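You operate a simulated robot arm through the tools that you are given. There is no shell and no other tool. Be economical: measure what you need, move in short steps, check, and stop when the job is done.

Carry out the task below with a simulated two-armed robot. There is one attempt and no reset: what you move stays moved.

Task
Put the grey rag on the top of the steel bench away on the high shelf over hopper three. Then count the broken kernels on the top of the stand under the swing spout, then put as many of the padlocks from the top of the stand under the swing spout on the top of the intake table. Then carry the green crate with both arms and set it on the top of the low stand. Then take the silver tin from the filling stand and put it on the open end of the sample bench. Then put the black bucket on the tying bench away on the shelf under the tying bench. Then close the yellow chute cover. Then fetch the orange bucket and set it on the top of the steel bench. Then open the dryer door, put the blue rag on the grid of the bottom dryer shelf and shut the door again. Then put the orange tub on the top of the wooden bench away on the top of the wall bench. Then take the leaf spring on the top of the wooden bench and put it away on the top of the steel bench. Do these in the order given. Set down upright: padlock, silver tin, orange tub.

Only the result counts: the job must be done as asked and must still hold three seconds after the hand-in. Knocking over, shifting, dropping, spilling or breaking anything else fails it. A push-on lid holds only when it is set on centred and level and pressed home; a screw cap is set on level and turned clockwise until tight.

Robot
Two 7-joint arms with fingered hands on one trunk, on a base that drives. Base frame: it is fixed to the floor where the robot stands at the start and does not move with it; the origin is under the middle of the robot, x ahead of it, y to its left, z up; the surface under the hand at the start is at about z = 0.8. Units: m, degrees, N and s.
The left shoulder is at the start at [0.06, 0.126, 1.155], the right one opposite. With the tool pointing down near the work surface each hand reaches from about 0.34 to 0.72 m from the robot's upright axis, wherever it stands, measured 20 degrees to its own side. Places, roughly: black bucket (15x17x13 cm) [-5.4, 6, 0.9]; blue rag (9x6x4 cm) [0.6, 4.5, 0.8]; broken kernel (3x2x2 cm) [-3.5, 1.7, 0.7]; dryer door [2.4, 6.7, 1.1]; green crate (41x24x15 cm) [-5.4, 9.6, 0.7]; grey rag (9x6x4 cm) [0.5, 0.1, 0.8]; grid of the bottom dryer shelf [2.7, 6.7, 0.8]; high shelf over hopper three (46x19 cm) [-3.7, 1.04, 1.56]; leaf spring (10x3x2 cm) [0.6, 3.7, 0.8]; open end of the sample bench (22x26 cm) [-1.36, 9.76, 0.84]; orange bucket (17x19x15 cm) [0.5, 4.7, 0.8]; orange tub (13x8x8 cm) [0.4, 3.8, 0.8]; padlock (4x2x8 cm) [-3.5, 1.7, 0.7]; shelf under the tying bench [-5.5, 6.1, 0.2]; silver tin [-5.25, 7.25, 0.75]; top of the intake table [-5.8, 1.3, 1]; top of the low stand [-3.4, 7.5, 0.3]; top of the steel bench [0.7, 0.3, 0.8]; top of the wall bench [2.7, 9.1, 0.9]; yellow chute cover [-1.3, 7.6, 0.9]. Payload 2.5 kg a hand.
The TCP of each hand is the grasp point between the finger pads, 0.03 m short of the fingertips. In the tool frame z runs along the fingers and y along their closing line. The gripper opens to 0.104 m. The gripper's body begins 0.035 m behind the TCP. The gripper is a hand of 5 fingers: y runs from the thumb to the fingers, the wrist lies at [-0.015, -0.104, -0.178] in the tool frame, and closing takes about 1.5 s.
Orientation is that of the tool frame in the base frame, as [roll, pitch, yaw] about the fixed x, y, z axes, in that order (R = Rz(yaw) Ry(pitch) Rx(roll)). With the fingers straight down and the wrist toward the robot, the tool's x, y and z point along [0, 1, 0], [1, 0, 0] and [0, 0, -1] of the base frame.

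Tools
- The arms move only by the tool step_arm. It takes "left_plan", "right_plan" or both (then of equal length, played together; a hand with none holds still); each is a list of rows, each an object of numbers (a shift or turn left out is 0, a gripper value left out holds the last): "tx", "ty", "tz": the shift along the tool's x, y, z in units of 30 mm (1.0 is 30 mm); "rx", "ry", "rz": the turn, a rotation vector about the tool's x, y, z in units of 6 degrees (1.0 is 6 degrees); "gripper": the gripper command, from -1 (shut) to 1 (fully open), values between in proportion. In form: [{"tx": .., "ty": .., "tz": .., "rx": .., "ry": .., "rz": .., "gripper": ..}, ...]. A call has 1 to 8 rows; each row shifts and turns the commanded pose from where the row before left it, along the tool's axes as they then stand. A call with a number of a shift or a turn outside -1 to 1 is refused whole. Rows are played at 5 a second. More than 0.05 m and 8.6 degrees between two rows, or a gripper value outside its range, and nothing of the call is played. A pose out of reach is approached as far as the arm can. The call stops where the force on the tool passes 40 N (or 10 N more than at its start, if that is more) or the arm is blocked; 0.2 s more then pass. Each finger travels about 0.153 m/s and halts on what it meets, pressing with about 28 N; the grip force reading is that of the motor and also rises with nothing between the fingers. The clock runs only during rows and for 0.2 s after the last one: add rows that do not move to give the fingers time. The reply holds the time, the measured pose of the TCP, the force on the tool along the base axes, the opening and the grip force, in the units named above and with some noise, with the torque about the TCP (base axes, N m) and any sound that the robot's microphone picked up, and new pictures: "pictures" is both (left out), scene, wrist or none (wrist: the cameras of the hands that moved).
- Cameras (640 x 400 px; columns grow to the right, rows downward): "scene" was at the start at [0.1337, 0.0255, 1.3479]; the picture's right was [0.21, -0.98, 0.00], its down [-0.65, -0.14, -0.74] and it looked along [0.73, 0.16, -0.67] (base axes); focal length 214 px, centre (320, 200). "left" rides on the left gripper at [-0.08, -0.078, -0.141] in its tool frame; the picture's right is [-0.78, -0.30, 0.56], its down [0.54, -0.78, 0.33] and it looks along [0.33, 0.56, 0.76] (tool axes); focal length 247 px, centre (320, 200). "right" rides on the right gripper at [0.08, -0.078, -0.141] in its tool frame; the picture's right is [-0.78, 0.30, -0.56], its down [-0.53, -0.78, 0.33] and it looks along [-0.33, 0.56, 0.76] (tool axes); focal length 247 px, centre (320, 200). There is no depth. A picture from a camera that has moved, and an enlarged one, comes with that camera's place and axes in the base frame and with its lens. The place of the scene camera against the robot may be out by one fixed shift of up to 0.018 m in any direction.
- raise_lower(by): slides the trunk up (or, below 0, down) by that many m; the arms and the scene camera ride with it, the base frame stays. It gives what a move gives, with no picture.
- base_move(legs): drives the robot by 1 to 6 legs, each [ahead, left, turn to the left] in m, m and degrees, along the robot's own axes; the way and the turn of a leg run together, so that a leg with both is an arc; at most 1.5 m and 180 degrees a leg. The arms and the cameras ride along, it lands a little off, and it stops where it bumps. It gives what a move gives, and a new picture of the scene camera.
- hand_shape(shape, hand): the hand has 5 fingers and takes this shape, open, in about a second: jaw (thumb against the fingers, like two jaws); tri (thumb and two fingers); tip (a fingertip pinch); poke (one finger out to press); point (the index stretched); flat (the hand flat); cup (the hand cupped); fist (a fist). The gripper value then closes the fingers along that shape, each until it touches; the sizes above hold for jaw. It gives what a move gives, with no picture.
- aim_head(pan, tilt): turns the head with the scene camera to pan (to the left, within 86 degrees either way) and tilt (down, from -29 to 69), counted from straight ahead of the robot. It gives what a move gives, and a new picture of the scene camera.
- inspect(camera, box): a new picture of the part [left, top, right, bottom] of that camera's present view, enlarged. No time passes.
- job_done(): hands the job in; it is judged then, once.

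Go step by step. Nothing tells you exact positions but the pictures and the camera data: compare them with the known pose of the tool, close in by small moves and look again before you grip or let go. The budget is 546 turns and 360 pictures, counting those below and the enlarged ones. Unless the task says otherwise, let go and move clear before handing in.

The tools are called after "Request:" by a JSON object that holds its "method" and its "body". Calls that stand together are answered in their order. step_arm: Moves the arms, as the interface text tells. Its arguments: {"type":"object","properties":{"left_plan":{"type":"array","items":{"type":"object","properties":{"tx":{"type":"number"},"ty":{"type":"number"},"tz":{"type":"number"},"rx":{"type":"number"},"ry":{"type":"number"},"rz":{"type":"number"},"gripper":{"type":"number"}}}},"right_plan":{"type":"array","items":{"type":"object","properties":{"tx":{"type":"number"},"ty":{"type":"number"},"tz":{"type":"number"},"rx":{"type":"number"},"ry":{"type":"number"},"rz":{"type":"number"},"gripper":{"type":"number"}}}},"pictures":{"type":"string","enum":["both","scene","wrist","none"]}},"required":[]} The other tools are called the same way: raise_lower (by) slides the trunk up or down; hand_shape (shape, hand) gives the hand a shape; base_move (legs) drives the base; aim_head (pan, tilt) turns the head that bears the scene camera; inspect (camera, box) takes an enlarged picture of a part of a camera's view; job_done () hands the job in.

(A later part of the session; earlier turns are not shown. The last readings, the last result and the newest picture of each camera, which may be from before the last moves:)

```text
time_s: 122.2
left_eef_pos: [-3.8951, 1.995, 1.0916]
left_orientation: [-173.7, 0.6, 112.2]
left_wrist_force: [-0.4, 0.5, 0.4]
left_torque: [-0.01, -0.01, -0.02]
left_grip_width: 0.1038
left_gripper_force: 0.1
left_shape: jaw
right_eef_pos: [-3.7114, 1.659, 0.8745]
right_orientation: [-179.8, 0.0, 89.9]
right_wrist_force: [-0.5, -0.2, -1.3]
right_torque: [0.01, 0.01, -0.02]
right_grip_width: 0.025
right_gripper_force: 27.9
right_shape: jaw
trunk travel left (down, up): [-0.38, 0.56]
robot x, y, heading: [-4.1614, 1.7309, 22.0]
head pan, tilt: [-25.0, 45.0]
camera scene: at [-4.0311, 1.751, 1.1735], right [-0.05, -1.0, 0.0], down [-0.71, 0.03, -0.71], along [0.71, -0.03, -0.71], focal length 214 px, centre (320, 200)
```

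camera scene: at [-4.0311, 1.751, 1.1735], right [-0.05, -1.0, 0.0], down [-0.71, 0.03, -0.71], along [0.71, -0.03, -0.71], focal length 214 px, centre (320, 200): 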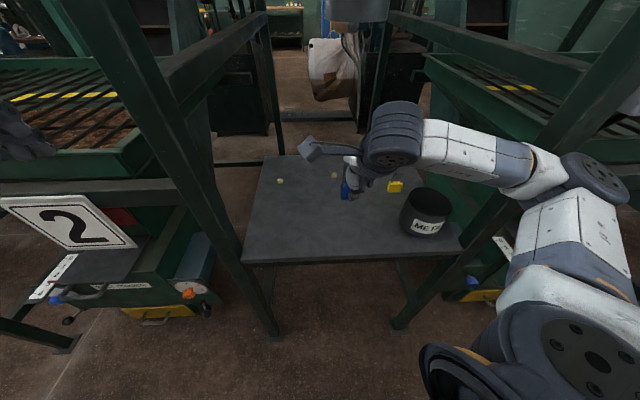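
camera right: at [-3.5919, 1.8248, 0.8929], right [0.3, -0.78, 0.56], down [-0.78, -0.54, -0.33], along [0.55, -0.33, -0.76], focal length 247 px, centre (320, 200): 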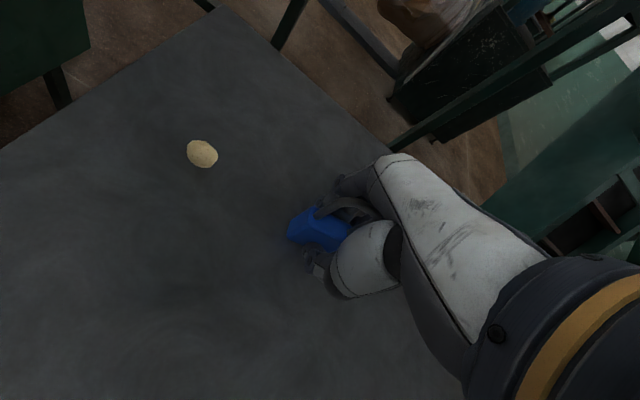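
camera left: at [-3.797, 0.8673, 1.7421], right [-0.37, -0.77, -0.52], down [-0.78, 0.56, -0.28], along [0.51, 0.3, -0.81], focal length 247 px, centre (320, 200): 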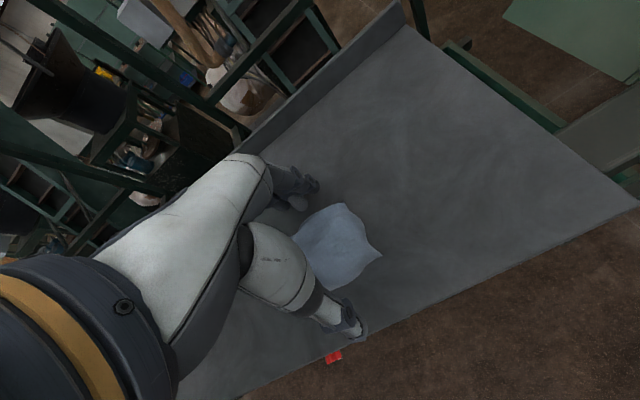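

Padlock is held. Backing off and turning to mirror the approach with the left hand for the red padlock.

Request:
{"method": "base_move", "body": {"legs": [[-0.2, 0, 0], [0, 0, -44.2]]}}

Request:
{"method": "step_arm", "body": {"left_plan": [{"tz": 0.8, "rx": -0.5}, {"tz": 0.8, "rx": -0.5}, {"tz": 0.8}, {"tz": 0.8}, {"tz": 0.8}, {"tz": 0.8}, {"tz": 0.8}, {"tz": 0.8}], "pictures": "none"}}

Request:
{"method": "aim_head", "body": {"pan": 22, "tilt": 45}}

```text
time_s: 125.9
left_eef_pos: [-3.9765, 1.6616, 1.0912]
left_orientation: [-173.7, 0.6, 68.7]
left_wrist_force: [-0.1, -0.6, 0.5]
left_torque: [-0.01, 0.03, -0.02]
left_grip_width: 0.1034
left_gripper_force: 0.1
left_shape: jaw
right_eef_pos: [-4.0744, 1.2917, 0.873]
right_orientation: [-179.8, -0.1, 46.5]
right_wrist_force: [-0.2, -0.1, -1.5]
right_torque: [-0.02, 0.0, 0.03]
right_grip_width: 0.0253
right_gripper_force: 28.4
right_shape: jaw
trunk travel left (down, up): [-0.38, 0.56]
robot x, y, heading: [-4.3534, 1.654, -21.2]
head pan, tilt: [-25.0, 45.0]
camera scene: at [-4.2453, 1.5889, 1.1735], right [-0.72, -0.69, 0.0], down [-0.49, 0.51, -0.71], along [0.49, -0.51, -0.71], focal length 214 px, centre (320, 200)
```

scene: 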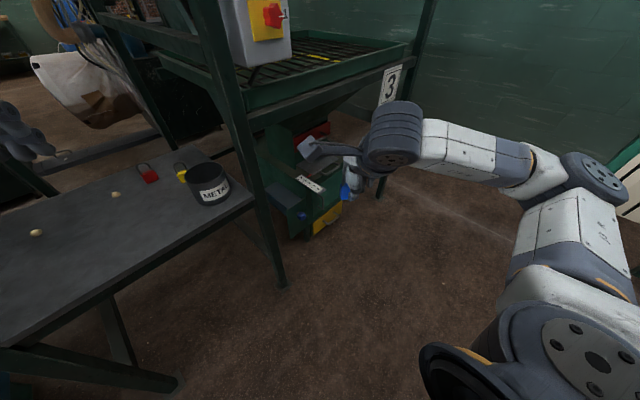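

```text
time_s: 126.8
left_eef_pos: [-3.9824, 1.6627, 0.968]
left_orientation: [-171.3, 0.4, 68.7]
left_wrist_force: [-0.1, 0.2, 1.0]
left_torque: [0.01, -0.02, -0.01]
left_grip_width: 0.1038
left_gripper_force: 0.0
left_shape: jaw
right_eef_pos: [-4.0739, 1.2905, 0.8753]
right_orientation: [-179.9, 0.0, 46.4]
right_wrist_force: [-0.8, 0.5, -1.3]
right_torque: [0.0, 0.02, 0.01]
right_grip_width: 0.0251
right_gripper_force: 28.2
right_shape: jaw
trunk travel left (down, up): [-0.38, 0.56]
robot x, y, heading: [-4.3529, 1.6552, -21.4]
head pan, tilt: [-25.0, 45.0]
stopped in row 4 (left hand): the arm was blocked; the commanded pose is now the measured one
```

```text
time_s: 128.0
left_eef_pos: [-3.9812, 1.6623, 0.968]
left_orientation: [-171.4, 0.4, 68.6]
left_wrist_force: [0.1, 0.2, -0.5]
left_torque: [0.0, 0.02, 0.01]
left_grip_width: 0.1036
left_gripper_force: 0.1
left_shape: jaw
right_eef_pos: [-4.0745, 1.2911, 0.8737]
right_orientation: [-179.8, 0.0, 46.4]
right_wrist_force: [-0.2, 0.0, -1.1]
right_torque: [0.01, -0.02, 0.01]
right_grip_width: 0.0252
right_gripper_force: 28.1
right_shape: jaw
trunk travel left (down, up): [-0.38, 0.56]
robot x, y, heading: [-4.3512, 1.6572, -21.1]
head pan, tilt: [22.0, 45.0]
camera scene: at [-4.2201, 1.6486, 1.1735], right [0.01, -1.0, 0.0], down [-0.71, -0.01, -0.71], along [0.71, 0.01, -0.71], focal length 214 px, centre (320, 200)
```

scene: 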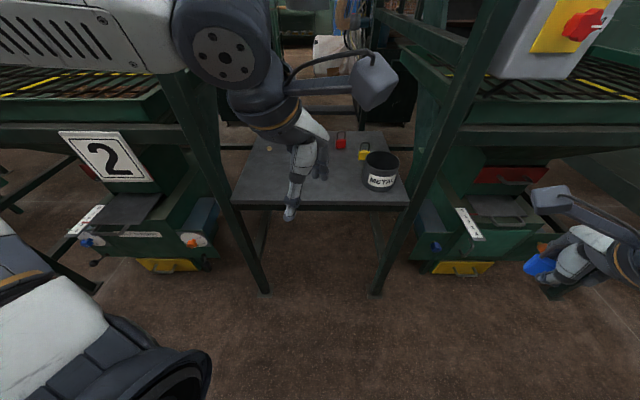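

The left arm is in an awkward high-wrist posture from the shelf reach. I'll move it outward toward its starting posture to unfold it.

Request:
{"method": "step_arm", "body": {"left_plan": [{"tx": 0.9, "rx": -0.5}, {"tx": 0.9, "rx": -0.5}, {"tx": 0.9, "rx": -0.4}, {"tx": 0.9}, {"tx": 0.9}, {"tx": 0.9}, {"tx": 0.9}, {"tx": 0.9}], "pictures": "scene"}}

```text
time_s: 128.6
left_eef_pos: [-3.9659, 1.719, 0.9241]
left_orientation: [-168.9, 0.0, 68.8]
left_wrist_force: [0.4, 0.2, -0.1]
left_torque: [0.01, 0.04, 0.01]
left_grip_width: 0.1039
left_gripper_force: 0.1
left_shape: jaw
right_eef_pos: [-4.0745, 1.2902, 0.8738]
right_orientation: [-179.7, 0.1, 46.4]
right_wrist_force: [0.6, 0.0, -1.2]
right_torque: [0.0, 0.0, 0.04]
right_grip_width: 0.0252
right_gripper_force: 27.8
right_shape: jaw
trunk travel left (down, up): [-0.38, 0.56]
robot x, y, heading: [-4.3501, 1.6531, -21.3]
head pan, tilt: [22.0, 45.0]
stopped in row 3 (left hand): the arm was blocked; the commanded pose is now the measured one
camera scene: at [-4.2201, 1.6484, 1.1735], right [0.01, -1.0, 0.0], down [-0.71, -0.01, -0.71], along [0.71, 0.01, -0.71], focal length 214 px, centre (320, 200)
```

scene: 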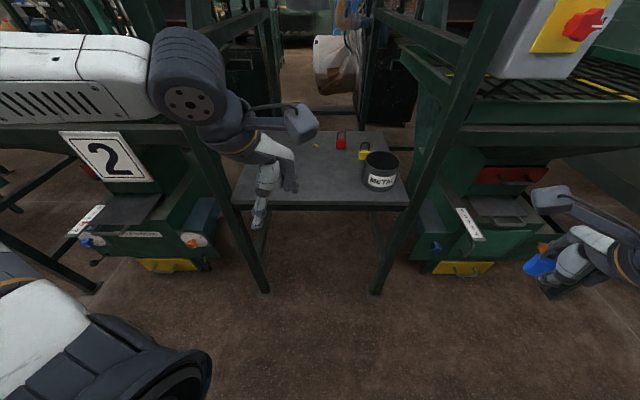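

Request:
{"method": "base_move", "body": {"legs": [[-0.25, 0, 21.3]]}}

Request:
{"method": "step_arm", "body": {"left_plan": [{"ty": 0.8, "rx": -0.3}, {"ty": 0.8, "rx": -0.3}, {"ty": 0.8, "rx": -0.3}, {"ty": 0.8, "rx": -0.3}, {"rx": -0.3, "tz": 0.5}, {"rx": -0.3, "tz": 0.5}, {"tz": 0.5}, {"tz": 0.5}], "pictures": "scene"}}

```text
time_s: 130.4
left_eef_pos: [-4.2566, 1.8992, 0.9256]
left_orientation: [-168.8, -0.1, 89.9]
left_wrist_force: [0.5, 0.1, 0.2]
left_torque: [0.03, 0.0, 0.01]
left_grip_width: 0.1038
left_gripper_force: 0.0
left_shape: jaw
right_eef_pos: [-4.2037, 1.4606, 0.8746]
right_orientation: [-179.8, 0.0, 67.6]
right_wrist_force: [0.1, -0.2, -0.8]
right_torque: [0.01, -0.02, -0.02]
right_grip_width: 0.0252
right_gripper_force: 28.4
right_shape: jaw
trunk travel left (down, up): [-0.38, 0.56]
robot x, y, heading: [-4.5902, 1.7012, -0.1]
head pan, tilt: [22.0, 45.0]
camera scene: at [-4.4641, 1.738, 1.1735], right [0.37, -0.93, 0.0], down [-0.66, -0.26, -0.71], along [0.66, 0.26, -0.71], focal length 214 px, centre (320, 200)
```

scene: 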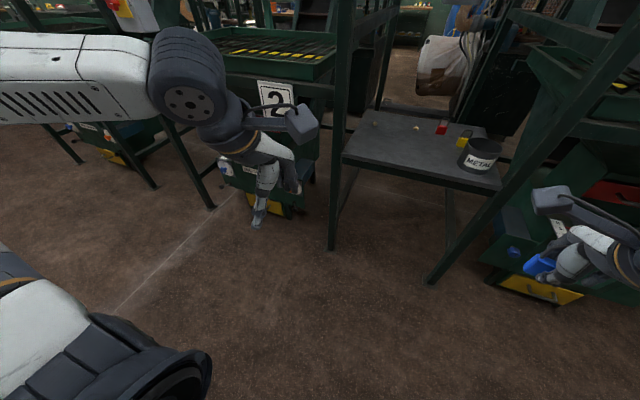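

```text
time_s: 132.2
left_eef_pos: [-4.1629, 1.8996, 0.8495]
left_orientation: [-179.5, 0.0, 90.0]
left_wrist_force: [-0.6, 0.3, -0.4]
left_torque: [0.01, 0.01, 0.01]
left_grip_width: 0.104
left_gripper_force: 0.1
left_shape: jaw
right_eef_pos: [-4.2027, 1.4616, 0.8741]
right_orientation: [-179.9, 0.1, 67.7]
right_wrist_force: [-0.3, 0.4, -1.6]
right_torque: [0.0, -0.01, -0.01]
right_grip_width: 0.0253
right_gripper_force: 28.2
right_shape: jaw
trunk travel left (down, up): [-0.38, 0.56]
robot x, y, heading: [-4.5896, 1.6993, 0.1]
head pan, tilt: [22.0, 45.0]
camera scene: at [-4.464, 1.738, 1.1735], right [0.37, -0.93, 0.0], down [-0.66, -0.26, -0.71], along [0.66, 0.26, -0.71], focal length 214 px, centre (320, 200)
```

scene: 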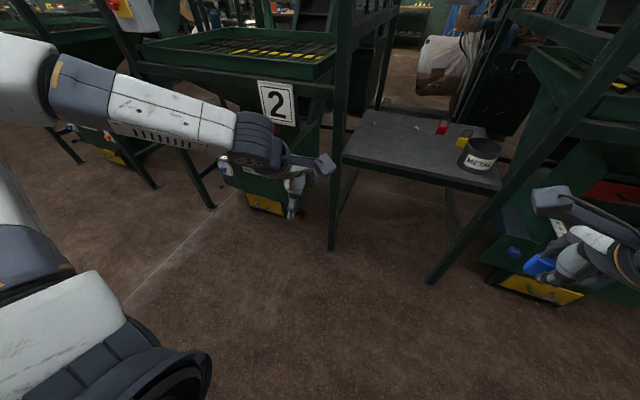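

The left arm is unfolded again. Now I position in front, extend the left arm, and then drive it in straight.

Request:
{"method": "base_move", "body": {"legs": [[0.144, -0.104, 0], [0, 0, -22]]}}

Request:
{"method": "step_arm", "body": {"left_plan": [{"ty": 0.9, "tx": 0.08, "tz": -0.13}, {"ty": 0.9, "tx": 0.08, "tz": -0.13}, {"ty": 0.9, "tx": 0.08, "tz": -0.13}, {"ty": 0.9, "tx": 0.08, "tz": -0.13}, {"ty": 0.9, "tx": 0.08, "tz": -0.13}, {"ty": 0.9, "tx": 0.08, "tz": -0.13}, {"ty": 0.9, "tx": 0.08, "tz": -0.13}, {"ty": 0.8, "tx": 0.08, "tz": -0.13}], "pictures": "both"}}

```text
time_s: 134.9
left_eef_pos: [-3.9766, 1.6171, 0.8495]
left_orientation: [-179.6, 0.0, 67.7]
left_wrist_force: [-0.1, -1.2, 0.0]
left_torque: [-0.01, 0.0, 0.0]
left_grip_width: 0.1036
left_gripper_force: 0.0
left_shape: jaw
right_eef_pos: [-4.1795, 1.2267, 0.8746]
right_orientation: [-179.8, 0.1, 45.6]
right_wrist_force: [-0.7, -0.1, -1.5]
right_torque: [-0.01, 0.02, 0.0]
right_grip_width: 0.0253
right_gripper_force: 28.2
right_shape: jaw
trunk travel left (down, up): [-0.38, 0.56]
robot x, y, heading: [-4.4473, 1.5958, -22.4]
head pan, tilt: [22.0, 45.0]
camera scene: at [-4.3189, 1.5863, 1.1735], right [-0.01, -1.0, 0.0], down [-0.71, 0.0, -0.71], along [0.71, 0.0, -0.71], focal length 214 px, centre (320, 200)
```

scene: 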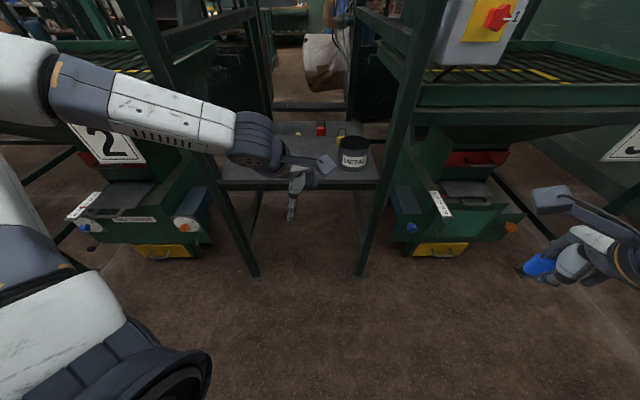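

```text
time_s: 136.7
left_eef_pos: [-3.7803, 1.5628, 0.881]
left_orientation: [-179.6, 0.0, 67.8]
left_wrist_force: [0.0, 0.3, 0.2]
left_torque: [0.02, 0.02, -0.01]
left_grip_width: 0.1039
left_gripper_force: 0.1
left_shape: jaw
left hand out of reach, approached as far as the arm can: row 8
right_eef_pos: [-4.1807, 1.2267, 0.8741]
right_orientation: [-179.8, -0.1, 45.4]
right_wrist_force: [-0.8, 0.7, -1.6]
right_torque: [0.01, 0.02, 0.01]
right_grip_width: 0.0252
right_gripper_force: 27.9
right_shape: jaw
trunk travel left (down, up): [-0.38, 0.56]
robot x, y, heading: [-4.4514, 1.5957, -22.4]
head pan, tilt: [22.0, 45.0]
camera scene: at [-4.3192, 1.5864, 1.1736], right [-0.01, -1.0, 0.0], down [-0.71, 0.0, -0.71], along [0.71, 0.0, -0.71], focal length 214 px, centre (320, 200)
camera left: at [-3.8813, 1.5163, 1.0227], right [-0.57, -0.6, -0.55], down [-0.52, 0.79, -0.33], along [0.64, 0.1, -0.77], focal length 247 px, centre (320, 200)
```

scene: 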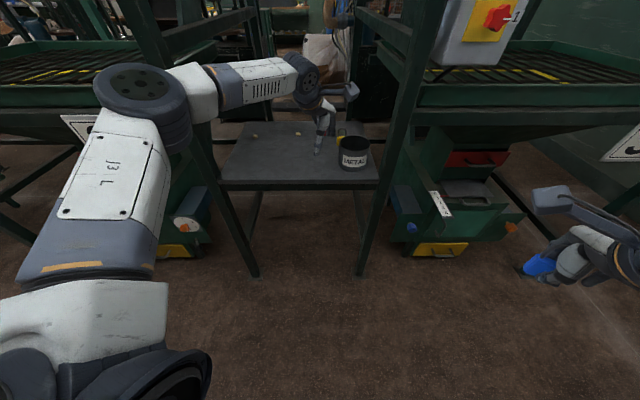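
left: 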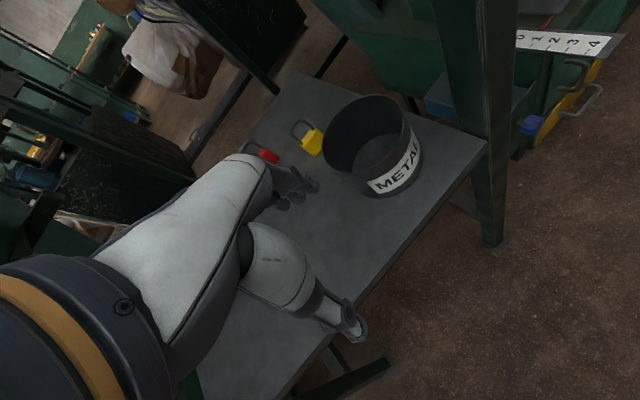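

I'll drop the hand to z≈0.845 (under the spout, just above padlock height), shift it a bit north of the METAL can and drive in.

Request:
{"method": "step_arm", "body": {"left_plan": [{"tz": 0.4, "tx": 0.4, "ty": 0.1}, {"tz": 0.4, "tx": 0.4, "ty": -0.2}, {"tz": 0.4, "tx": 0.3, "ty": -0.2}], "pictures": "none"}}

Request:
{"method": "base_move", "body": {"legs": [[0.204, 0.084, 0]]}}

Request:
{"method": "step_arm", "body": {"left_plan": [{}], "pictures": "wrist"}}

```text
time_s: 137.5
left_eef_pos: [-3.7768, 1.595, 0.845]
left_orientation: [-179.6, -0.1, 67.8]
left_wrist_force: [-0.1, -0.9, -0.2]
left_torque: [0.01, 0.01, 0.01]
left_grip_width: 0.1038
left_gripper_force: 0.1
left_shape: jaw
right_eef_pos: [-4.1796, 1.2257, 0.8744]
right_orientation: [-179.9, 0.0, 45.4]
right_wrist_force: [-0.7, -0.4, -1.5]
right_torque: [0.01, 0.01, 0.01]
right_grip_width: 0.0252
right_gripper_force: 28.2
right_shape: jaw
trunk travel left (down, up): [-0.38, 0.56]
robot x, y, heading: [-4.4495, 1.5941, -22.3]
head pan, tilt: [22.0, 45.0]
```

```text
time_s: 139.2
left_eef_pos: [-3.5556, 1.5948, 0.8443]
left_orientation: [-179.7, 0.0, 67.7]
left_wrist_force: [-0.7, -0.9, -0.4]
left_torque: [0.02, -0.01, -0.02]
left_grip_width: 0.1036
left_gripper_force: 0.2
left_shape: jaw
right_eef_pos: [-3.9592, 1.2255, 0.8742]
right_orientation: [-179.7, 0.0, 45.2]
right_wrist_force: [1.1, -0.5, -1.4]
right_torque: [0.0, 0.01, 0.01]
right_grip_width: 0.025
right_gripper_force: 27.6
right_shape: jaw
trunk travel left (down, up): [-0.38, 0.56]
robot x, y, heading: [-4.2292, 1.5941, -22.4]
head pan, tilt: [22.0, 45.0]
camera scene: at [-4.0987, 1.5859, 1.1735], right [-0.01, -1.0, 0.0], down [-0.71, 0.0, -0.71], along [0.71, 0.0, -0.71], focal length 214 px, centre (320, 200)
```

scene: 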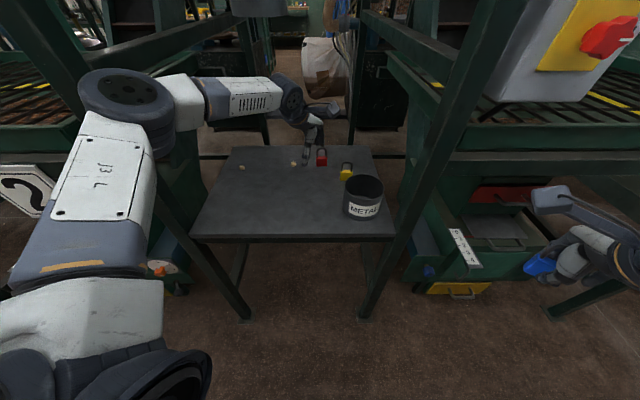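

```text
time_s: 139.6
left_eef_pos: [-3.5556, 1.5944, 0.8448]
left_orientation: [-179.6, -0.1, 67.7]
left_wrist_force: [-0.3, -0.4, -0.6]
left_torque: [0.02, -0.01, -0.01]
left_grip_width: 0.1036
left_gripper_force: 0.1
left_shape: jaw
right_eef_pos: [-3.9595, 1.2251, 0.8752]
right_orientation: [-179.8, 0.1, 45.3]
right_wrist_force: [-0.5, -0.3, -0.7]
right_torque: [-0.02, 0.03, -0.01]
right_grip_width: 0.0252
right_gripper_force: 28.0
right_shape: jaw
trunk travel left (down, up): [-0.38, 0.56]
robot x, y, heading: [-4.2306, 1.5926, -22.6]
head pan, tilt: [22.0, 45.0]
camera left: at [-3.6576, 1.5487, 0.9864], right [-0.57, -0.6, -0.55], down [-0.52, 0.79, -0.33], along [0.64, 0.1, -0.76], focal length 247 px, centre (320, 200)
```

left: 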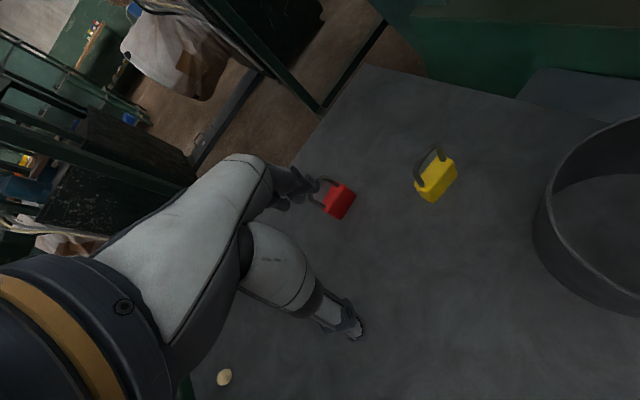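

Request:
{"method": "inspect", "body": {"camera": "left", "box": [290, 160, 386, 220]}}

```text
6.67 times, centred on (338, 190) of left
camera zoom: at [-3.6576, 1.5487, 0.9864], right [-0.57, -0.6, -0.55], down [-0.52, 0.79, -0.33], along [0.64, 0.1, -0.76], focal length 1646 px, centre (200, 267)
```

zoom: 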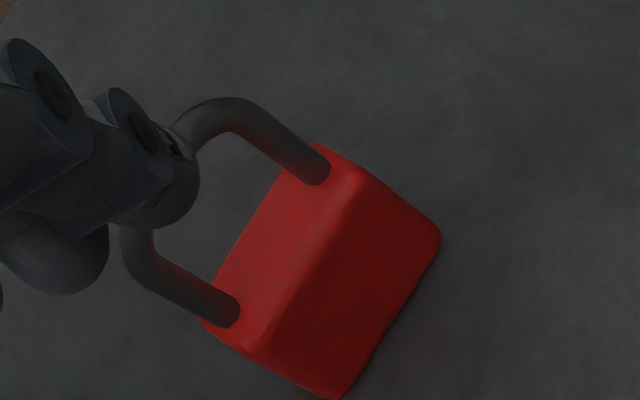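

Red padlock at (-3.468, 1.566). Aligning the left hand over it.

Request:
{"method": "step_arm", "body": {"left_plan": [{"tz": -0.5}, {"rz": -0.97}, {"rz": -0.97}, {"rz": -0.97}, {"rz": -0.97}, {"ty": 0.98, "tx": -0.32}, {"ty": 0.98, "tx": -0.32}, {"ty": 0.98, "tx": -0.33}], "pictures": "wrist"}}

```text
time_s: 141.4
left_eef_pos: [-3.5333, 1.6189, 0.8677]
left_orientation: [-179.8, -0.1, 91.0]
left_wrist_force: [0.3, 0.1, 0.1]
left_torque: [-0.02, 0.03, 0.01]
left_grip_width: 0.1038
left_gripper_force: 0.0
left_shape: jaw
left hand out of reach, approached as far as the arm can: row 6, 7, 8
right_eef_pos: [-3.9605, 1.2251, 0.8731]
right_orientation: [-179.8, -0.1, 45.3]
right_wrist_force: [-0.5, 0.2, -1.1]
right_torque: [0.0, 0.03, 0.0]
right_grip_width: 0.0252
right_gripper_force: 27.7
right_shape: jaw
trunk travel left (down, up): [-0.38, 0.56]
robot x, y, heading: [-4.2291, 1.5948, -22.7]
head pan, tilt: [22.0, 45.0]
camera left: at [-3.609, 1.5363, 1.0089], right [-0.29, -0.78, -0.56], down [-0.79, 0.52, -0.33], along [0.55, 0.34, -0.76], focal length 247 px, centre (320, 200)
```

left: 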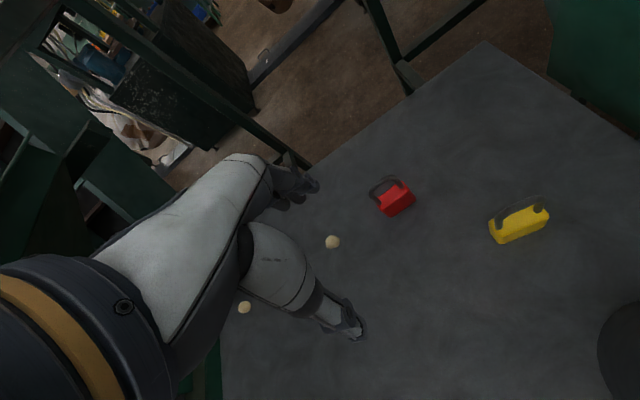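

Request:
{"method": "base_move", "body": {"legs": [[0.075, 0, 0]]}}

Request:
{"method": "step_arm", "body": {"left_plan": [{"tx": -0.35}, {"tx": -0.35}], "pictures": "wrist"}}

```text
time_s: 142.4
left_eef_pos: [-3.4624, 1.5887, 0.8686]
left_orientation: [-179.8, 0.0, 90.8]
left_wrist_force: [-0.2, -0.4, 0.7]
left_torque: [-0.04, -0.02, 0.02]
left_grip_width: 0.1041
left_gripper_force: 0.0
left_shape: jaw
right_eef_pos: [-3.8898, 1.1961, 0.8742]
right_orientation: [-179.8, 0.0, 45.4]
right_wrist_force: [0.0, -0.6, -0.9]
right_torque: [-0.01, 0.03, 0.03]
right_grip_width: 0.025
right_gripper_force: 28.4
right_shape: jaw
trunk travel left (down, up): [-0.38, 0.56]
robot x, y, heading: [-4.1582, 1.5676, -22.4]
head pan, tilt: [22.0, 45.0]
camera scene: at [-4.0282, 1.5567, 1.1735], right [-0.01, -1.0, 0.0], down [-0.71, 0.01, -0.71], along [0.71, -0.01, -0.71], focal length 214 px, centre (320, 200)
```

scene: 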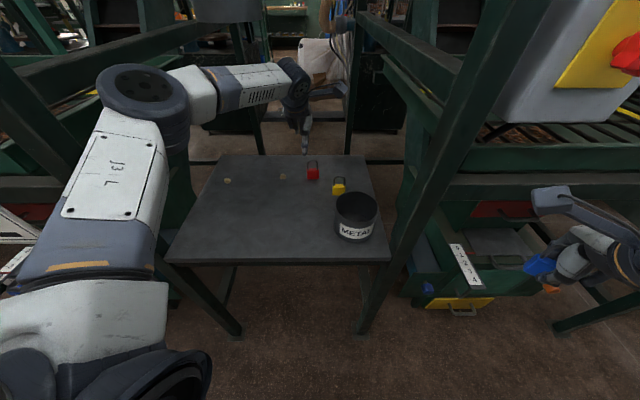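

```text
time_s: 143.1
left_eef_pos: [-3.4733, 1.5751, 0.8694]
left_orientation: [-179.9, 0.1, 90.9]
left_wrist_force: [-0.2, 0.2, 0.3]
left_torque: [0.03, -0.01, 0.02]
left_grip_width: 0.104
left_gripper_force: 0.0
left_shape: jaw
left hand out of reach, approached as far as the arm can: row 1, 2
right_eef_pos: [-3.8906, 1.1965, 0.8746]
right_orientation: [-179.8, 0.0, 45.4]
right_wrist_force: [0.0, -0.6, -2.2]
right_torque: [0.01, -0.01, -0.01]
right_grip_width: 0.025
right_gripper_force: 28.3
right_shape: jaw
trunk travel left (down, up): [-0.38, 0.56]
robot x, y, heading: [-4.1596, 1.5666, -22.3]
head pan, tilt: [22.0, 45.0]
camera left: at [-3.5484, 1.4937, 1.0102], right [-0.29, -0.78, -0.56], down [-0.79, 0.52, -0.33], along [0.55, 0.34, -0.76], focal length 247 px, centre (320, 200)
```

left: 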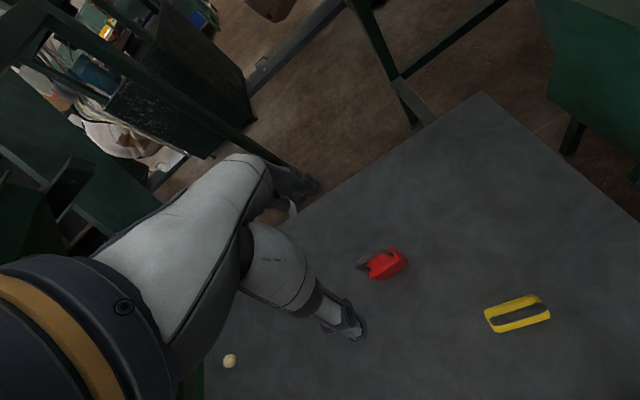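

Aligned within a centimetre over the red padlock. Descending to just above contact height.

Request:
{"method": "step_arm", "body": {"left_plan": [{"tz": 0.92, "tx": -0.2}, {"tz": 0.92}, {"tz": 0.92}, {"tz": 0.9}], "pictures": "wrist"}}

```text
time_s: 144.1
left_eef_pos: [-3.4968, 1.5891, 0.7702]
left_orientation: [-179.8, 0.0, 90.9]
left_wrist_force: [-0.2, -0.5, -0.2]
left_torque: [-0.01, 0.01, 0.03]
left_grip_width: 0.1038
left_gripper_force: 0.1
left_shape: jaw
left hand out of reach, approached as far as the arm can: row 1, 2, 3, 4
right_eef_pos: [-3.8898, 1.1964, 0.874]
right_orientation: [-179.8, -0.1, 45.3]
right_wrist_force: [-0.7, 1.0, -1.2]
right_torque: [-0.03, 0.03, -0.02]
right_grip_width: 0.0251
right_gripper_force: 27.8
right_shape: jaw
trunk travel left (down, up): [-0.38, 0.56]
robot x, y, heading: [-4.157, 1.5656, -22.5]
head pan, tilt: [22.0, 45.0]
camera left: at [-3.5726, 1.5071, 0.9114], right [-0.29, -0.78, -0.56], down [-0.79, 0.52, -0.33], along [0.55, 0.34, -0.76], focal length 247 px, centre (320, 200)
```

left: 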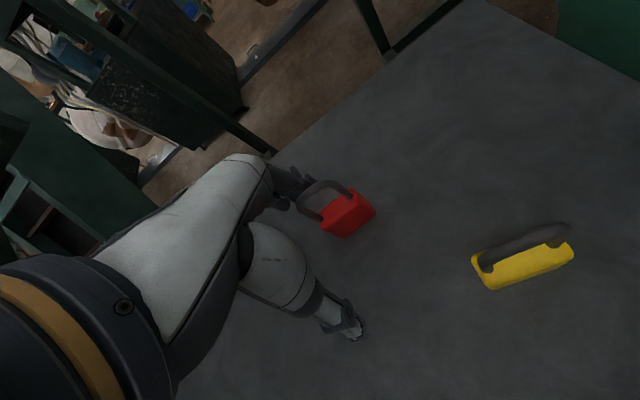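

Request:
{"method": "base_move", "body": {"legs": [[0.033, -0.011, 0]]}}

Request:
{"method": "step_arm", "body": {"left_plan": [{"tz": 0.2}, {"tz": 0.2}], "pictures": "wrist"}}

```text
time_s: 144.9
left_eef_pos: [-3.4707, 1.5659, 0.7699]
left_orientation: [-179.8, 0.0, 90.8]
left_wrist_force: [0.0, 0.3, -0.3]
left_torque: [0.01, 0.01, -0.03]
left_grip_width: 0.1037
left_gripper_force: 0.0
left_shape: jaw
right_eef_pos: [-3.8634, 1.174, 0.8738]
right_orientation: [-179.8, -0.1, 45.3]
right_wrist_force: [0.2, -0.8, -0.4]
right_torque: [0.03, 0.04, -0.01]
right_grip_width: 0.025
right_gripper_force: 27.9
right_shape: jaw
trunk travel left (down, up): [-0.38, 0.56]
robot x, y, heading: [-4.1313, 1.542, -22.4]
head pan, tilt: [22.0, 45.0]
camera scene: at [-4.0017, 1.534, 1.1735], right [-0.01, -1.0, 0.0], down [-0.71, 0.01, -0.71], along [0.71, -0.01, -0.71], focal length 214 px, centre (320, 200)
```

scene: 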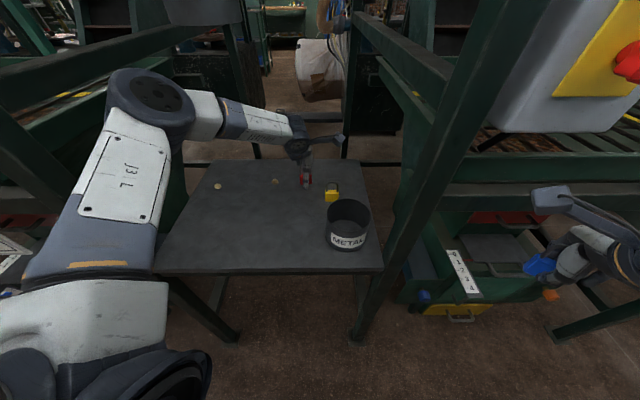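

```text
time_s: 145.5
left_eef_pos: [-3.4746, 1.569, 0.7598]
left_orientation: [-179.8, 0.0, 90.9]
left_wrist_force: [0.4, 0.0, 0.1]
left_torque: [0.0, 0.02, 0.01]
left_grip_width: 0.1036
left_gripper_force: 0.1
left_shape: jaw
left hand out of reach, approached as far as the arm can: row 2
right_eef_pos: [-3.8633, 1.1736, 0.874]
right_orientation: [-179.7, 0.0, 45.4]
right_wrist_force: [-0.3, 0.3, -1.0]
right_torque: [0.0, 0.04, 0.01]
right_grip_width: 0.025
right_gripper_force: 27.9
right_shape: jaw
trunk travel left (down, up): [-0.38, 0.56]
robot x, y, heading: [-4.1333, 1.5411, -22.6]
head pan, tilt: [22.0, 45.0]
camera left: at [-3.5497, 1.4878, 0.9021], right [-0.29, -0.78, -0.56], down [-0.79, 0.52, -0.33], along [0.55, 0.34, -0.76], focal length 247 px, centre (320, 200)
```

left: 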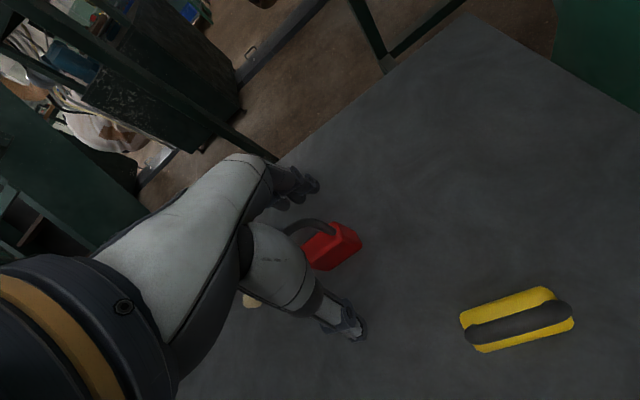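

Request:
{"method": "step_arm", "body": {"left_plan": [{"gripper": 0.4}, {"gripper": -0.2}, {"gripper": -1}, {}, {}, {}, {}], "pictures": "wrist"}}

```text
time_s: 147.1
left_eef_pos: [-3.4738, 1.5697, 0.7603]
left_orientation: [-179.8, 0.1, 91.0]
left_wrist_force: [-0.6, -0.2, 1.1]
left_torque: [0.02, 0.04, -0.03]
left_grip_width: 0.0128
left_gripper_force: 28.0
left_shape: jaw
right_eef_pos: [-3.8636, 1.1731, 0.8741]
right_orientation: [-179.8, 0.0, 45.3]
right_wrist_force: [0.8, 1.0, -1.8]
right_torque: [0.0, 0.0, 0.01]
right_grip_width: 0.0253
right_gripper_force: 28.2
right_shape: jaw
trunk travel left (down, up): [-0.38, 0.56]
robot x, y, heading: [-4.133, 1.5414, -22.5]
head pan, tilt: [22.0, 45.0]
camera left: at [-3.5496, 1.4878, 0.902], right [-0.29, -0.78, -0.56], down [-0.79, 0.52, -0.33], along [0.55, 0.34, -0.76], focal length 247 px, centre (320, 200)
```

left: 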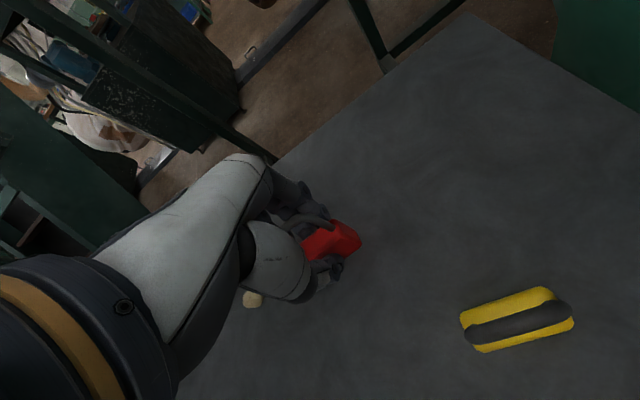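

Grip width is 13 mm, possibly on the shackle rather than the body. Lifting slightly to check.

Request:
{"method": "step_arm", "body": {"left_plan": [{"tz": -0.7}, {"tz": -0.7}, {"tz": -0.7}], "pictures": "wrist"}}

Request:
{"method": "inspect", "body": {"camera": "left", "box": [240, 180, 400, 300]}}

```text
time_s: 147.9
left_eef_pos: [-3.4744, 1.5706, 0.8247]
left_orientation: [-179.9, 0.0, 90.9]
left_wrist_force: [0.1, -0.1, -0.2]
left_torque: [-0.03, -0.04, 0.01]
left_grip_width: 0.0125
left_gripper_force: 27.7
left_shape: jaw
right_eef_pos: [-3.8632, 1.1733, 0.8737]
right_orientation: [-179.8, 0.0, 45.3]
right_wrist_force: [0.0, -0.5, -0.6]
right_torque: [0.04, 0.01, 0.0]
right_grip_width: 0.0254
right_gripper_force: 27.7
right_shape: jaw
trunk travel left (down, up): [-0.38, 0.56]
robot x, y, heading: [-4.1325, 1.5434, -22.3]
head pan, tilt: [22.0, 45.0]
camera left: at [-3.5502, 1.4879, 0.9655], right [-0.29, -0.78, -0.56], down [-0.79, 0.52, -0.33], along [0.55, 0.34, -0.76], focal length 247 px, centre (320, 200)
```

left: 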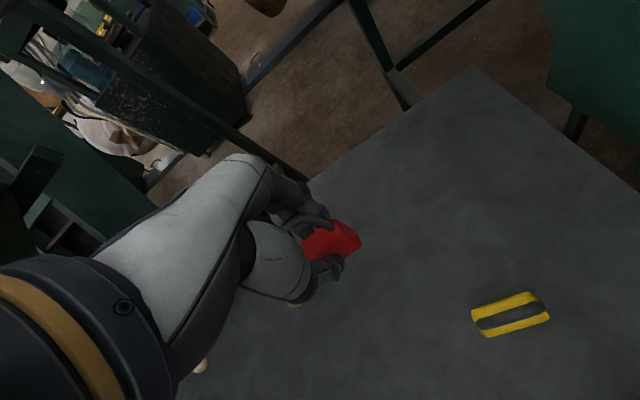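

```text
3.33 times, centred on (320, 240) of left
camera zoom: at [-3.5502, 1.4879, 0.9655], right [-0.29, -0.78, -0.56], down [-0.79, 0.52, -0.33], along [0.55, 0.34, -0.76], focal length 823 px, centre (320, 67)
```

zoom: 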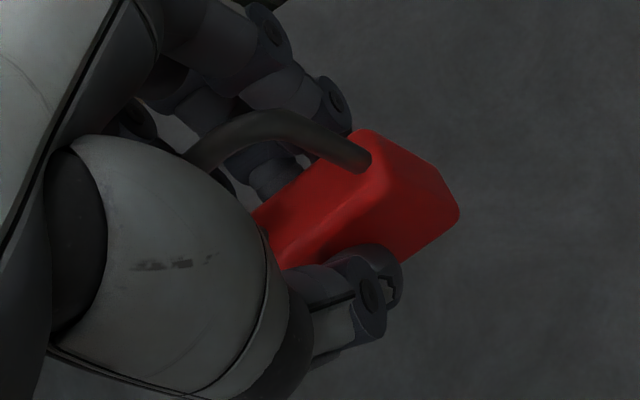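

The padlock body is held firmly. Raising and backing straight out.

Request:
{"method": "step_arm", "body": {"left_plan": [{"tz": -0.6}, {"tz": -0.6}], "pictures": "none"}}

Request:
{"method": "base_move", "body": {"legs": [[-0.295, -0.122, 0]]}}

```text
time_s: 148.5
left_eef_pos: [-3.4726, 1.5706, 0.8592]
left_orientation: [-179.7, 0.0, 90.9]
left_wrist_force: [0.6, 0.9, -0.5]
left_torque: [0.03, -0.04, 0.02]
left_grip_width: 0.0128
left_gripper_force: 27.8
left_shape: jaw
right_eef_pos: [-3.8642, 1.1737, 0.874]
right_orientation: [-179.8, 0.1, 45.3]
right_wrist_force: [0.1, 0.1, -1.4]
right_torque: [0.01, 0.03, 0.0]
right_grip_width: 0.0251
right_gripper_force: 28.2
right_shape: jaw
trunk travel left (down, up): [-0.38, 0.56]
robot x, y, heading: [-4.1307, 1.5434, -22.3]
head pan, tilt: [22.0, 45.0]
```

```text
time_s: 150.7
left_eef_pos: [-3.7993, 1.5705, 0.8585]
left_orientation: [-179.8, 0.0, 90.8]
left_wrist_force: [0.8, -0.2, -1.3]
left_torque: [0.04, 0.03, -0.01]
left_grip_width: 0.0125
left_gripper_force: 27.7
left_shape: jaw
right_eef_pos: [-4.1896, 1.175, 0.8751]
right_orientation: [-179.8, 0.0, 45.2]
right_wrist_force: [-0.3, 0.6, -0.3]
right_torque: [0.04, 0.01, -0.03]
right_grip_width: 0.0252
right_gripper_force: 28.0
right_shape: jaw
trunk travel left (down, up): [-0.38, 0.56]
robot x, y, heading: [-4.4594, 1.5398, -22.7]
head pan, tilt: [22.0, 45.0]
camera scene: at [-4.328, 1.5357, 1.1735], right [-0.01, -1.0, 0.0], down [-0.71, 0.01, -0.71], along [0.71, -0.01, -0.71], focal length 214 px, centre (320, 200)
```

scene: 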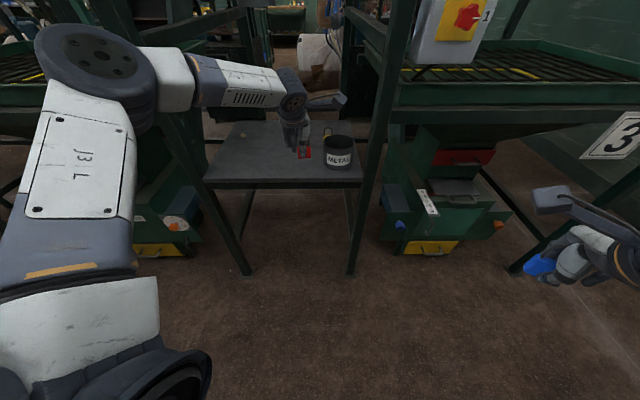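

Restoring the hands to robot-aligned yaw, retracting, and raising the trunk for the intake table.

Request:
{"method": "step_arm", "body": {"left_plan": [{"rz": 0.98}, {"rz": 0.98}, {"rz": 0.98}, {"rz": 0.98}, {"ty": -0.95}, {"ty": -0.95}, {"ty": -0.95}, {"ty": -0.95}], "right_plan": [{"rz": -0.93}, {"rz": -0.93}, {"rz": -0.93}, {"rz": -0.93}, {}, {}, {}, {}], "pictures": "none"}}

Request:
{"method": "raise_lower", "body": {"by": 0.32}}

Request:
{"method": "base_move", "body": {"legs": [[0, 0, -157.3]]}}

Request:
{"method": "aim_head", "body": {"pan": 0, "tilt": 30}}

```text
time_s: 152.5
left_eef_pos: [-3.9053, 1.6158, 0.8593]
left_orientation: [-179.9, 0.1, 67.3]
left_wrist_force: [-0.1, 0.3, -1.3]
left_torque: [-0.01, 0.01, -0.01]
left_grip_width: 0.0126
left_gripper_force: 28.2
left_shape: jaw
right_eef_pos: [-4.1897, 1.175, 0.8735]
right_orientation: [-179.8, -0.1, 67.4]
right_wrist_force: [-0.5, -0.4, -1.0]
right_torque: [0.02, -0.02, -0.02]
right_grip_width: 0.0252
right_gripper_force: 27.5
right_shape: jaw
trunk travel left (down, up): [-0.38, 0.56]
robot x, y, heading: [-4.46, 1.5457, -22.3]
head pan, tilt: [22.0, 45.0]
```

```text
time_s: 155.7
left_eef_pos: [-3.9053, 1.6158, 1.1789]
left_orientation: [-179.8, 0.1, 67.4]
left_wrist_force: [-0.1, -0.6, -0.9]
left_torque: [-0.02, -0.05, 0.0]
left_grip_width: 0.0126
left_gripper_force: 27.7
left_shape: jaw
right_eef_pos: [-4.1901, 1.1754, 1.195]
right_orientation: [-179.8, -0.1, 67.4]
right_wrist_force: [-0.2, 0.3, -2.0]
right_torque: [-0.01, -0.01, -0.01]
right_grip_width: 0.0249
right_gripper_force: 27.8
right_shape: jaw
trunk travel left (down, up): [-0.7, 0.24]
robot x, y, heading: [-4.4561, 1.5435, -22.4]
head pan, tilt: [22.0, 45.0]
```

```text
time_s: 162.5
left_eef_pos: [-4.9387, 1.2617, 1.1788]
left_orientation: [-179.8, 0.1, -89.6]
left_wrist_force: [0.2, 0.5, -1.1]
left_torque: [-0.01, 0.02, 0.01]
left_grip_width: 0.013
left_gripper_force: 28.3
left_shape: jaw
right_eef_pos: [-4.8491, 1.7774, 1.1942]
right_orientation: [-179.8, -0.1, -89.3]
right_wrist_force: [0.1, 0.1, -0.9]
right_torque: [0.01, 0.0, 0.0]
right_grip_width: 0.0249
right_gripper_force: 27.4
right_shape: jaw
trunk travel left (down, up): [-0.7, 0.24]
robot x, y, heading: [-4.4592, 1.5436, -179.5]
head pan, tilt: [22.0, 45.0]
camera scene: at [-4.5615, 1.5203, 1.4935], right [-0.38, 0.92, 0.0], down [0.65, 0.27, -0.71], along [-0.65, -0.27, -0.71], focal length 214 px, centre (320, 200)
```

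scene: 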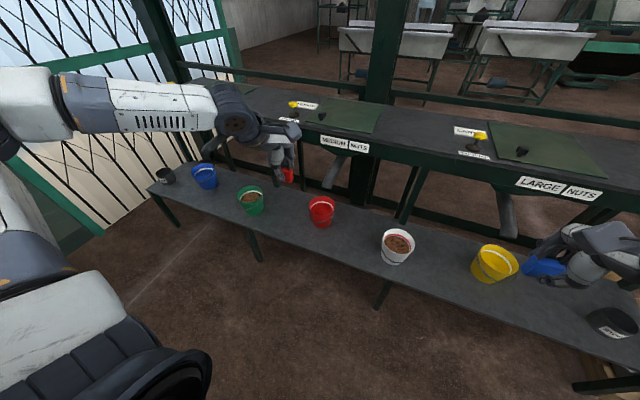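

```text
time_s: 163.3
left_eef_pos: [-4.9391, 1.2626, 1.1786]
left_orientation: [-179.8, 0.1, -89.7]
left_wrist_force: [0.9, -0.7, -0.8]
left_torque: [0.01, -0.01, -0.03]
left_grip_width: 0.0126
left_gripper_force: 28.2
left_shape: jaw
right_eef_pos: [-4.8493, 1.7771, 1.1943]
right_orientation: [-179.8, -0.1, -89.4]
right_wrist_force: [-0.2, 0.1, -1.5]
right_torque: [0.01, -0.05, -0.01]
right_grip_width: 0.0249
right_gripper_force: 28.2
right_shape: jaw
trunk travel left (down, up): [-0.7, 0.24]
robot x, y, heading: [-4.4594, 1.545, -179.7]
head pan, tilt: [0.0, 30.0]
camera scene: at [-4.5769, 1.5505, 1.5161], right [-0.01, 1.0, 0.0], down [0.5, 0.01, -0.87], along [-0.87, -0.01, -0.5], focal length 214 px, centre (320, 200)
```

scene: 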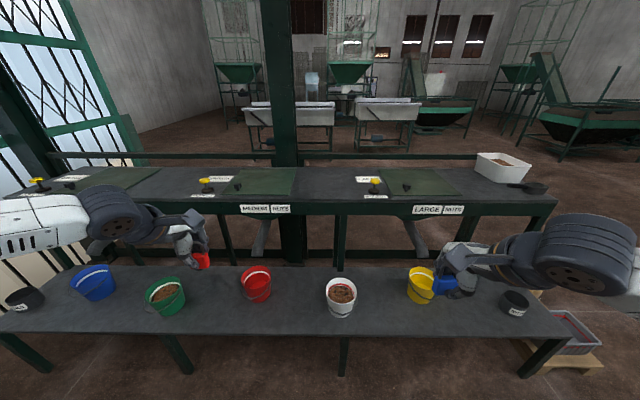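

The upper table with the labelled hatches is the intake table; the strip around y≈1.45–1.6 near its front edge is clear, but a lower bench with buckets is in front. I'll move closer and measure the reach.

Request:
{"method": "base_move", "body": {"legs": [[0.2, 0, -0.3]]}}

Request:
{"method": "aim_head", "body": {"pan": 0, "tilt": 50}}

Request:
{"method": "step_arm", "body": {"left_plan": [{}], "right_plan": [{}], "pictures": "wrist"}}

```text
time_s: 165.0
left_eef_pos: [-5.1429, 1.2637, 1.1794]
left_orientation: [-179.7, 0.1, -90.0]
left_wrist_force: [0.1, -0.2, -2.5]
left_torque: [-0.01, 0.0, 0.0]
left_grip_width: 0.0129
left_gripper_force: 28.1
left_shape: jaw
right_eef_pos: [-5.0504, 1.7792, 1.1942]
right_orientation: [-179.8, 0.0, -89.8]
right_wrist_force: [0.8, 0.1, -1.1]
right_torque: [-0.01, -0.02, -0.05]
right_grip_width: 0.025
right_gripper_force: 28.1
right_shape: jaw
trunk travel left (down, up): [-0.7, 0.24]
robot x, y, heading: [-4.6578, 1.5404, -179.7]
head pan, tilt: [0.0, 30.0]
camera scene: at [-4.7795, 1.55, 1.5161], right [0.0, 1.0, 0.0], down [0.5, 0.0, -0.87], along [-0.87, 0.0, -0.5], focal length 214 px, centre (320, 200)
```

scene: 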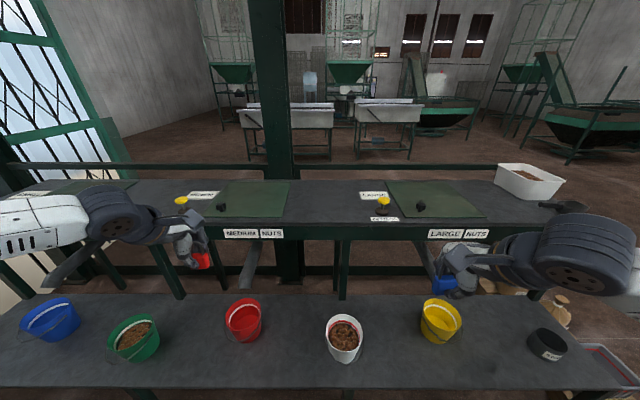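

```text
time_s: 165.8
left_eef_pos: [-5.1429, 1.2638, 1.1798]
left_orientation: [-179.8, 0.1, -89.8]
left_wrist_force: [-0.1, 0.3, -0.7]
left_torque: [-0.03, 0.0, 0.0]
left_grip_width: 0.0127
left_gripper_force: 28.2
left_shape: jaw
right_eef_pos: [-5.0502, 1.7775, 1.1945]
right_orientation: [-179.8, -0.1, -89.8]
right_wrist_force: [-0.2, -0.3, -1.3]
right_torque: [-0.02, 0.0, 0.03]
right_grip_width: 0.0249
right_gripper_force: 28.3
right_shape: jaw
trunk travel left (down, up): [-0.7, 0.24]
robot x, y, heading: [-4.6636, 1.5448, -180.0]
head pan, tilt: [0.0, 50.0]
camera scene: at [-4.7654, 1.55, 1.4867], right [0.0, 1.0, 0.0], down [0.77, 0.0, -0.64], along [-0.64, 0.0, -0.77], focal length 214 px, centre (320, 200)
```

scene: 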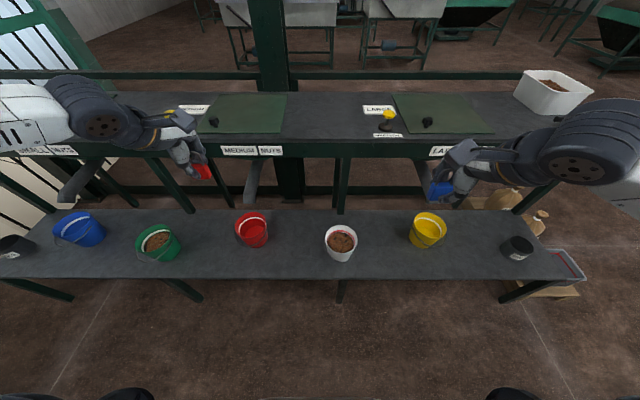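

```text
time_s: 166.2
left_eef_pos: [-5.1429, 1.264, 1.1802]
left_orientation: [-179.7, 0.1, -90.0]
left_wrist_force: [0.2, -0.5, 0.0]
left_torque: [0.03, 0.01, 0.0]
left_grip_width: 0.013
left_gripper_force: 27.8
left_shape: jaw
right_eef_pos: [-5.0508, 1.7786, 1.1949]
right_orientation: [-179.9, -0.1, -89.8]
right_wrist_force: [-0.7, 0.0, -1.5]
right_torque: [-0.02, -0.01, -0.02]
right_grip_width: 0.0246
right_gripper_force: 28.4
right_shape: jaw
trunk travel left (down, up): [-0.7, 0.24]
robot x, y, heading: [-4.6611, 1.5431, -179.8]
head pan, tilt: [0.0, 50.0]
camera right: at [-4.9727, 1.6992, 1.336], right [-0.3, 0.78, 0.55], down [0.78, 0.54, -0.33], along [-0.55, 0.33, -0.76], focal length 247 px, centre (320, 200)
camera left: at [-5.0654, 1.3424, 1.3209], right [0.3, 0.78, -0.55], down [0.78, -0.53, -0.33], along [-0.55, -0.33, -0.76], focal length 247 px, centre (320, 200)
```

right: 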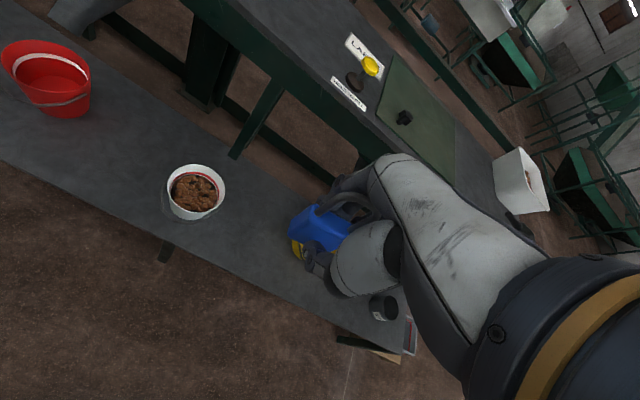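
left: 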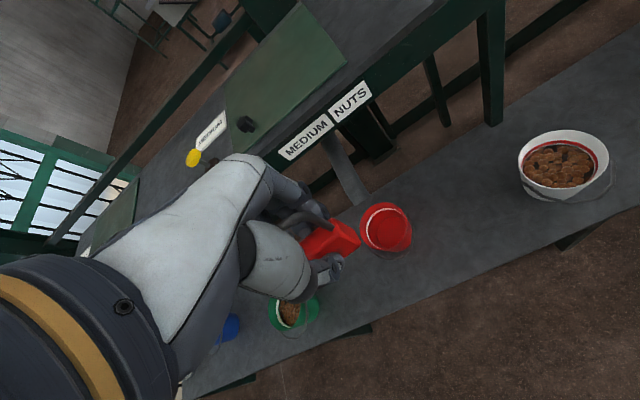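

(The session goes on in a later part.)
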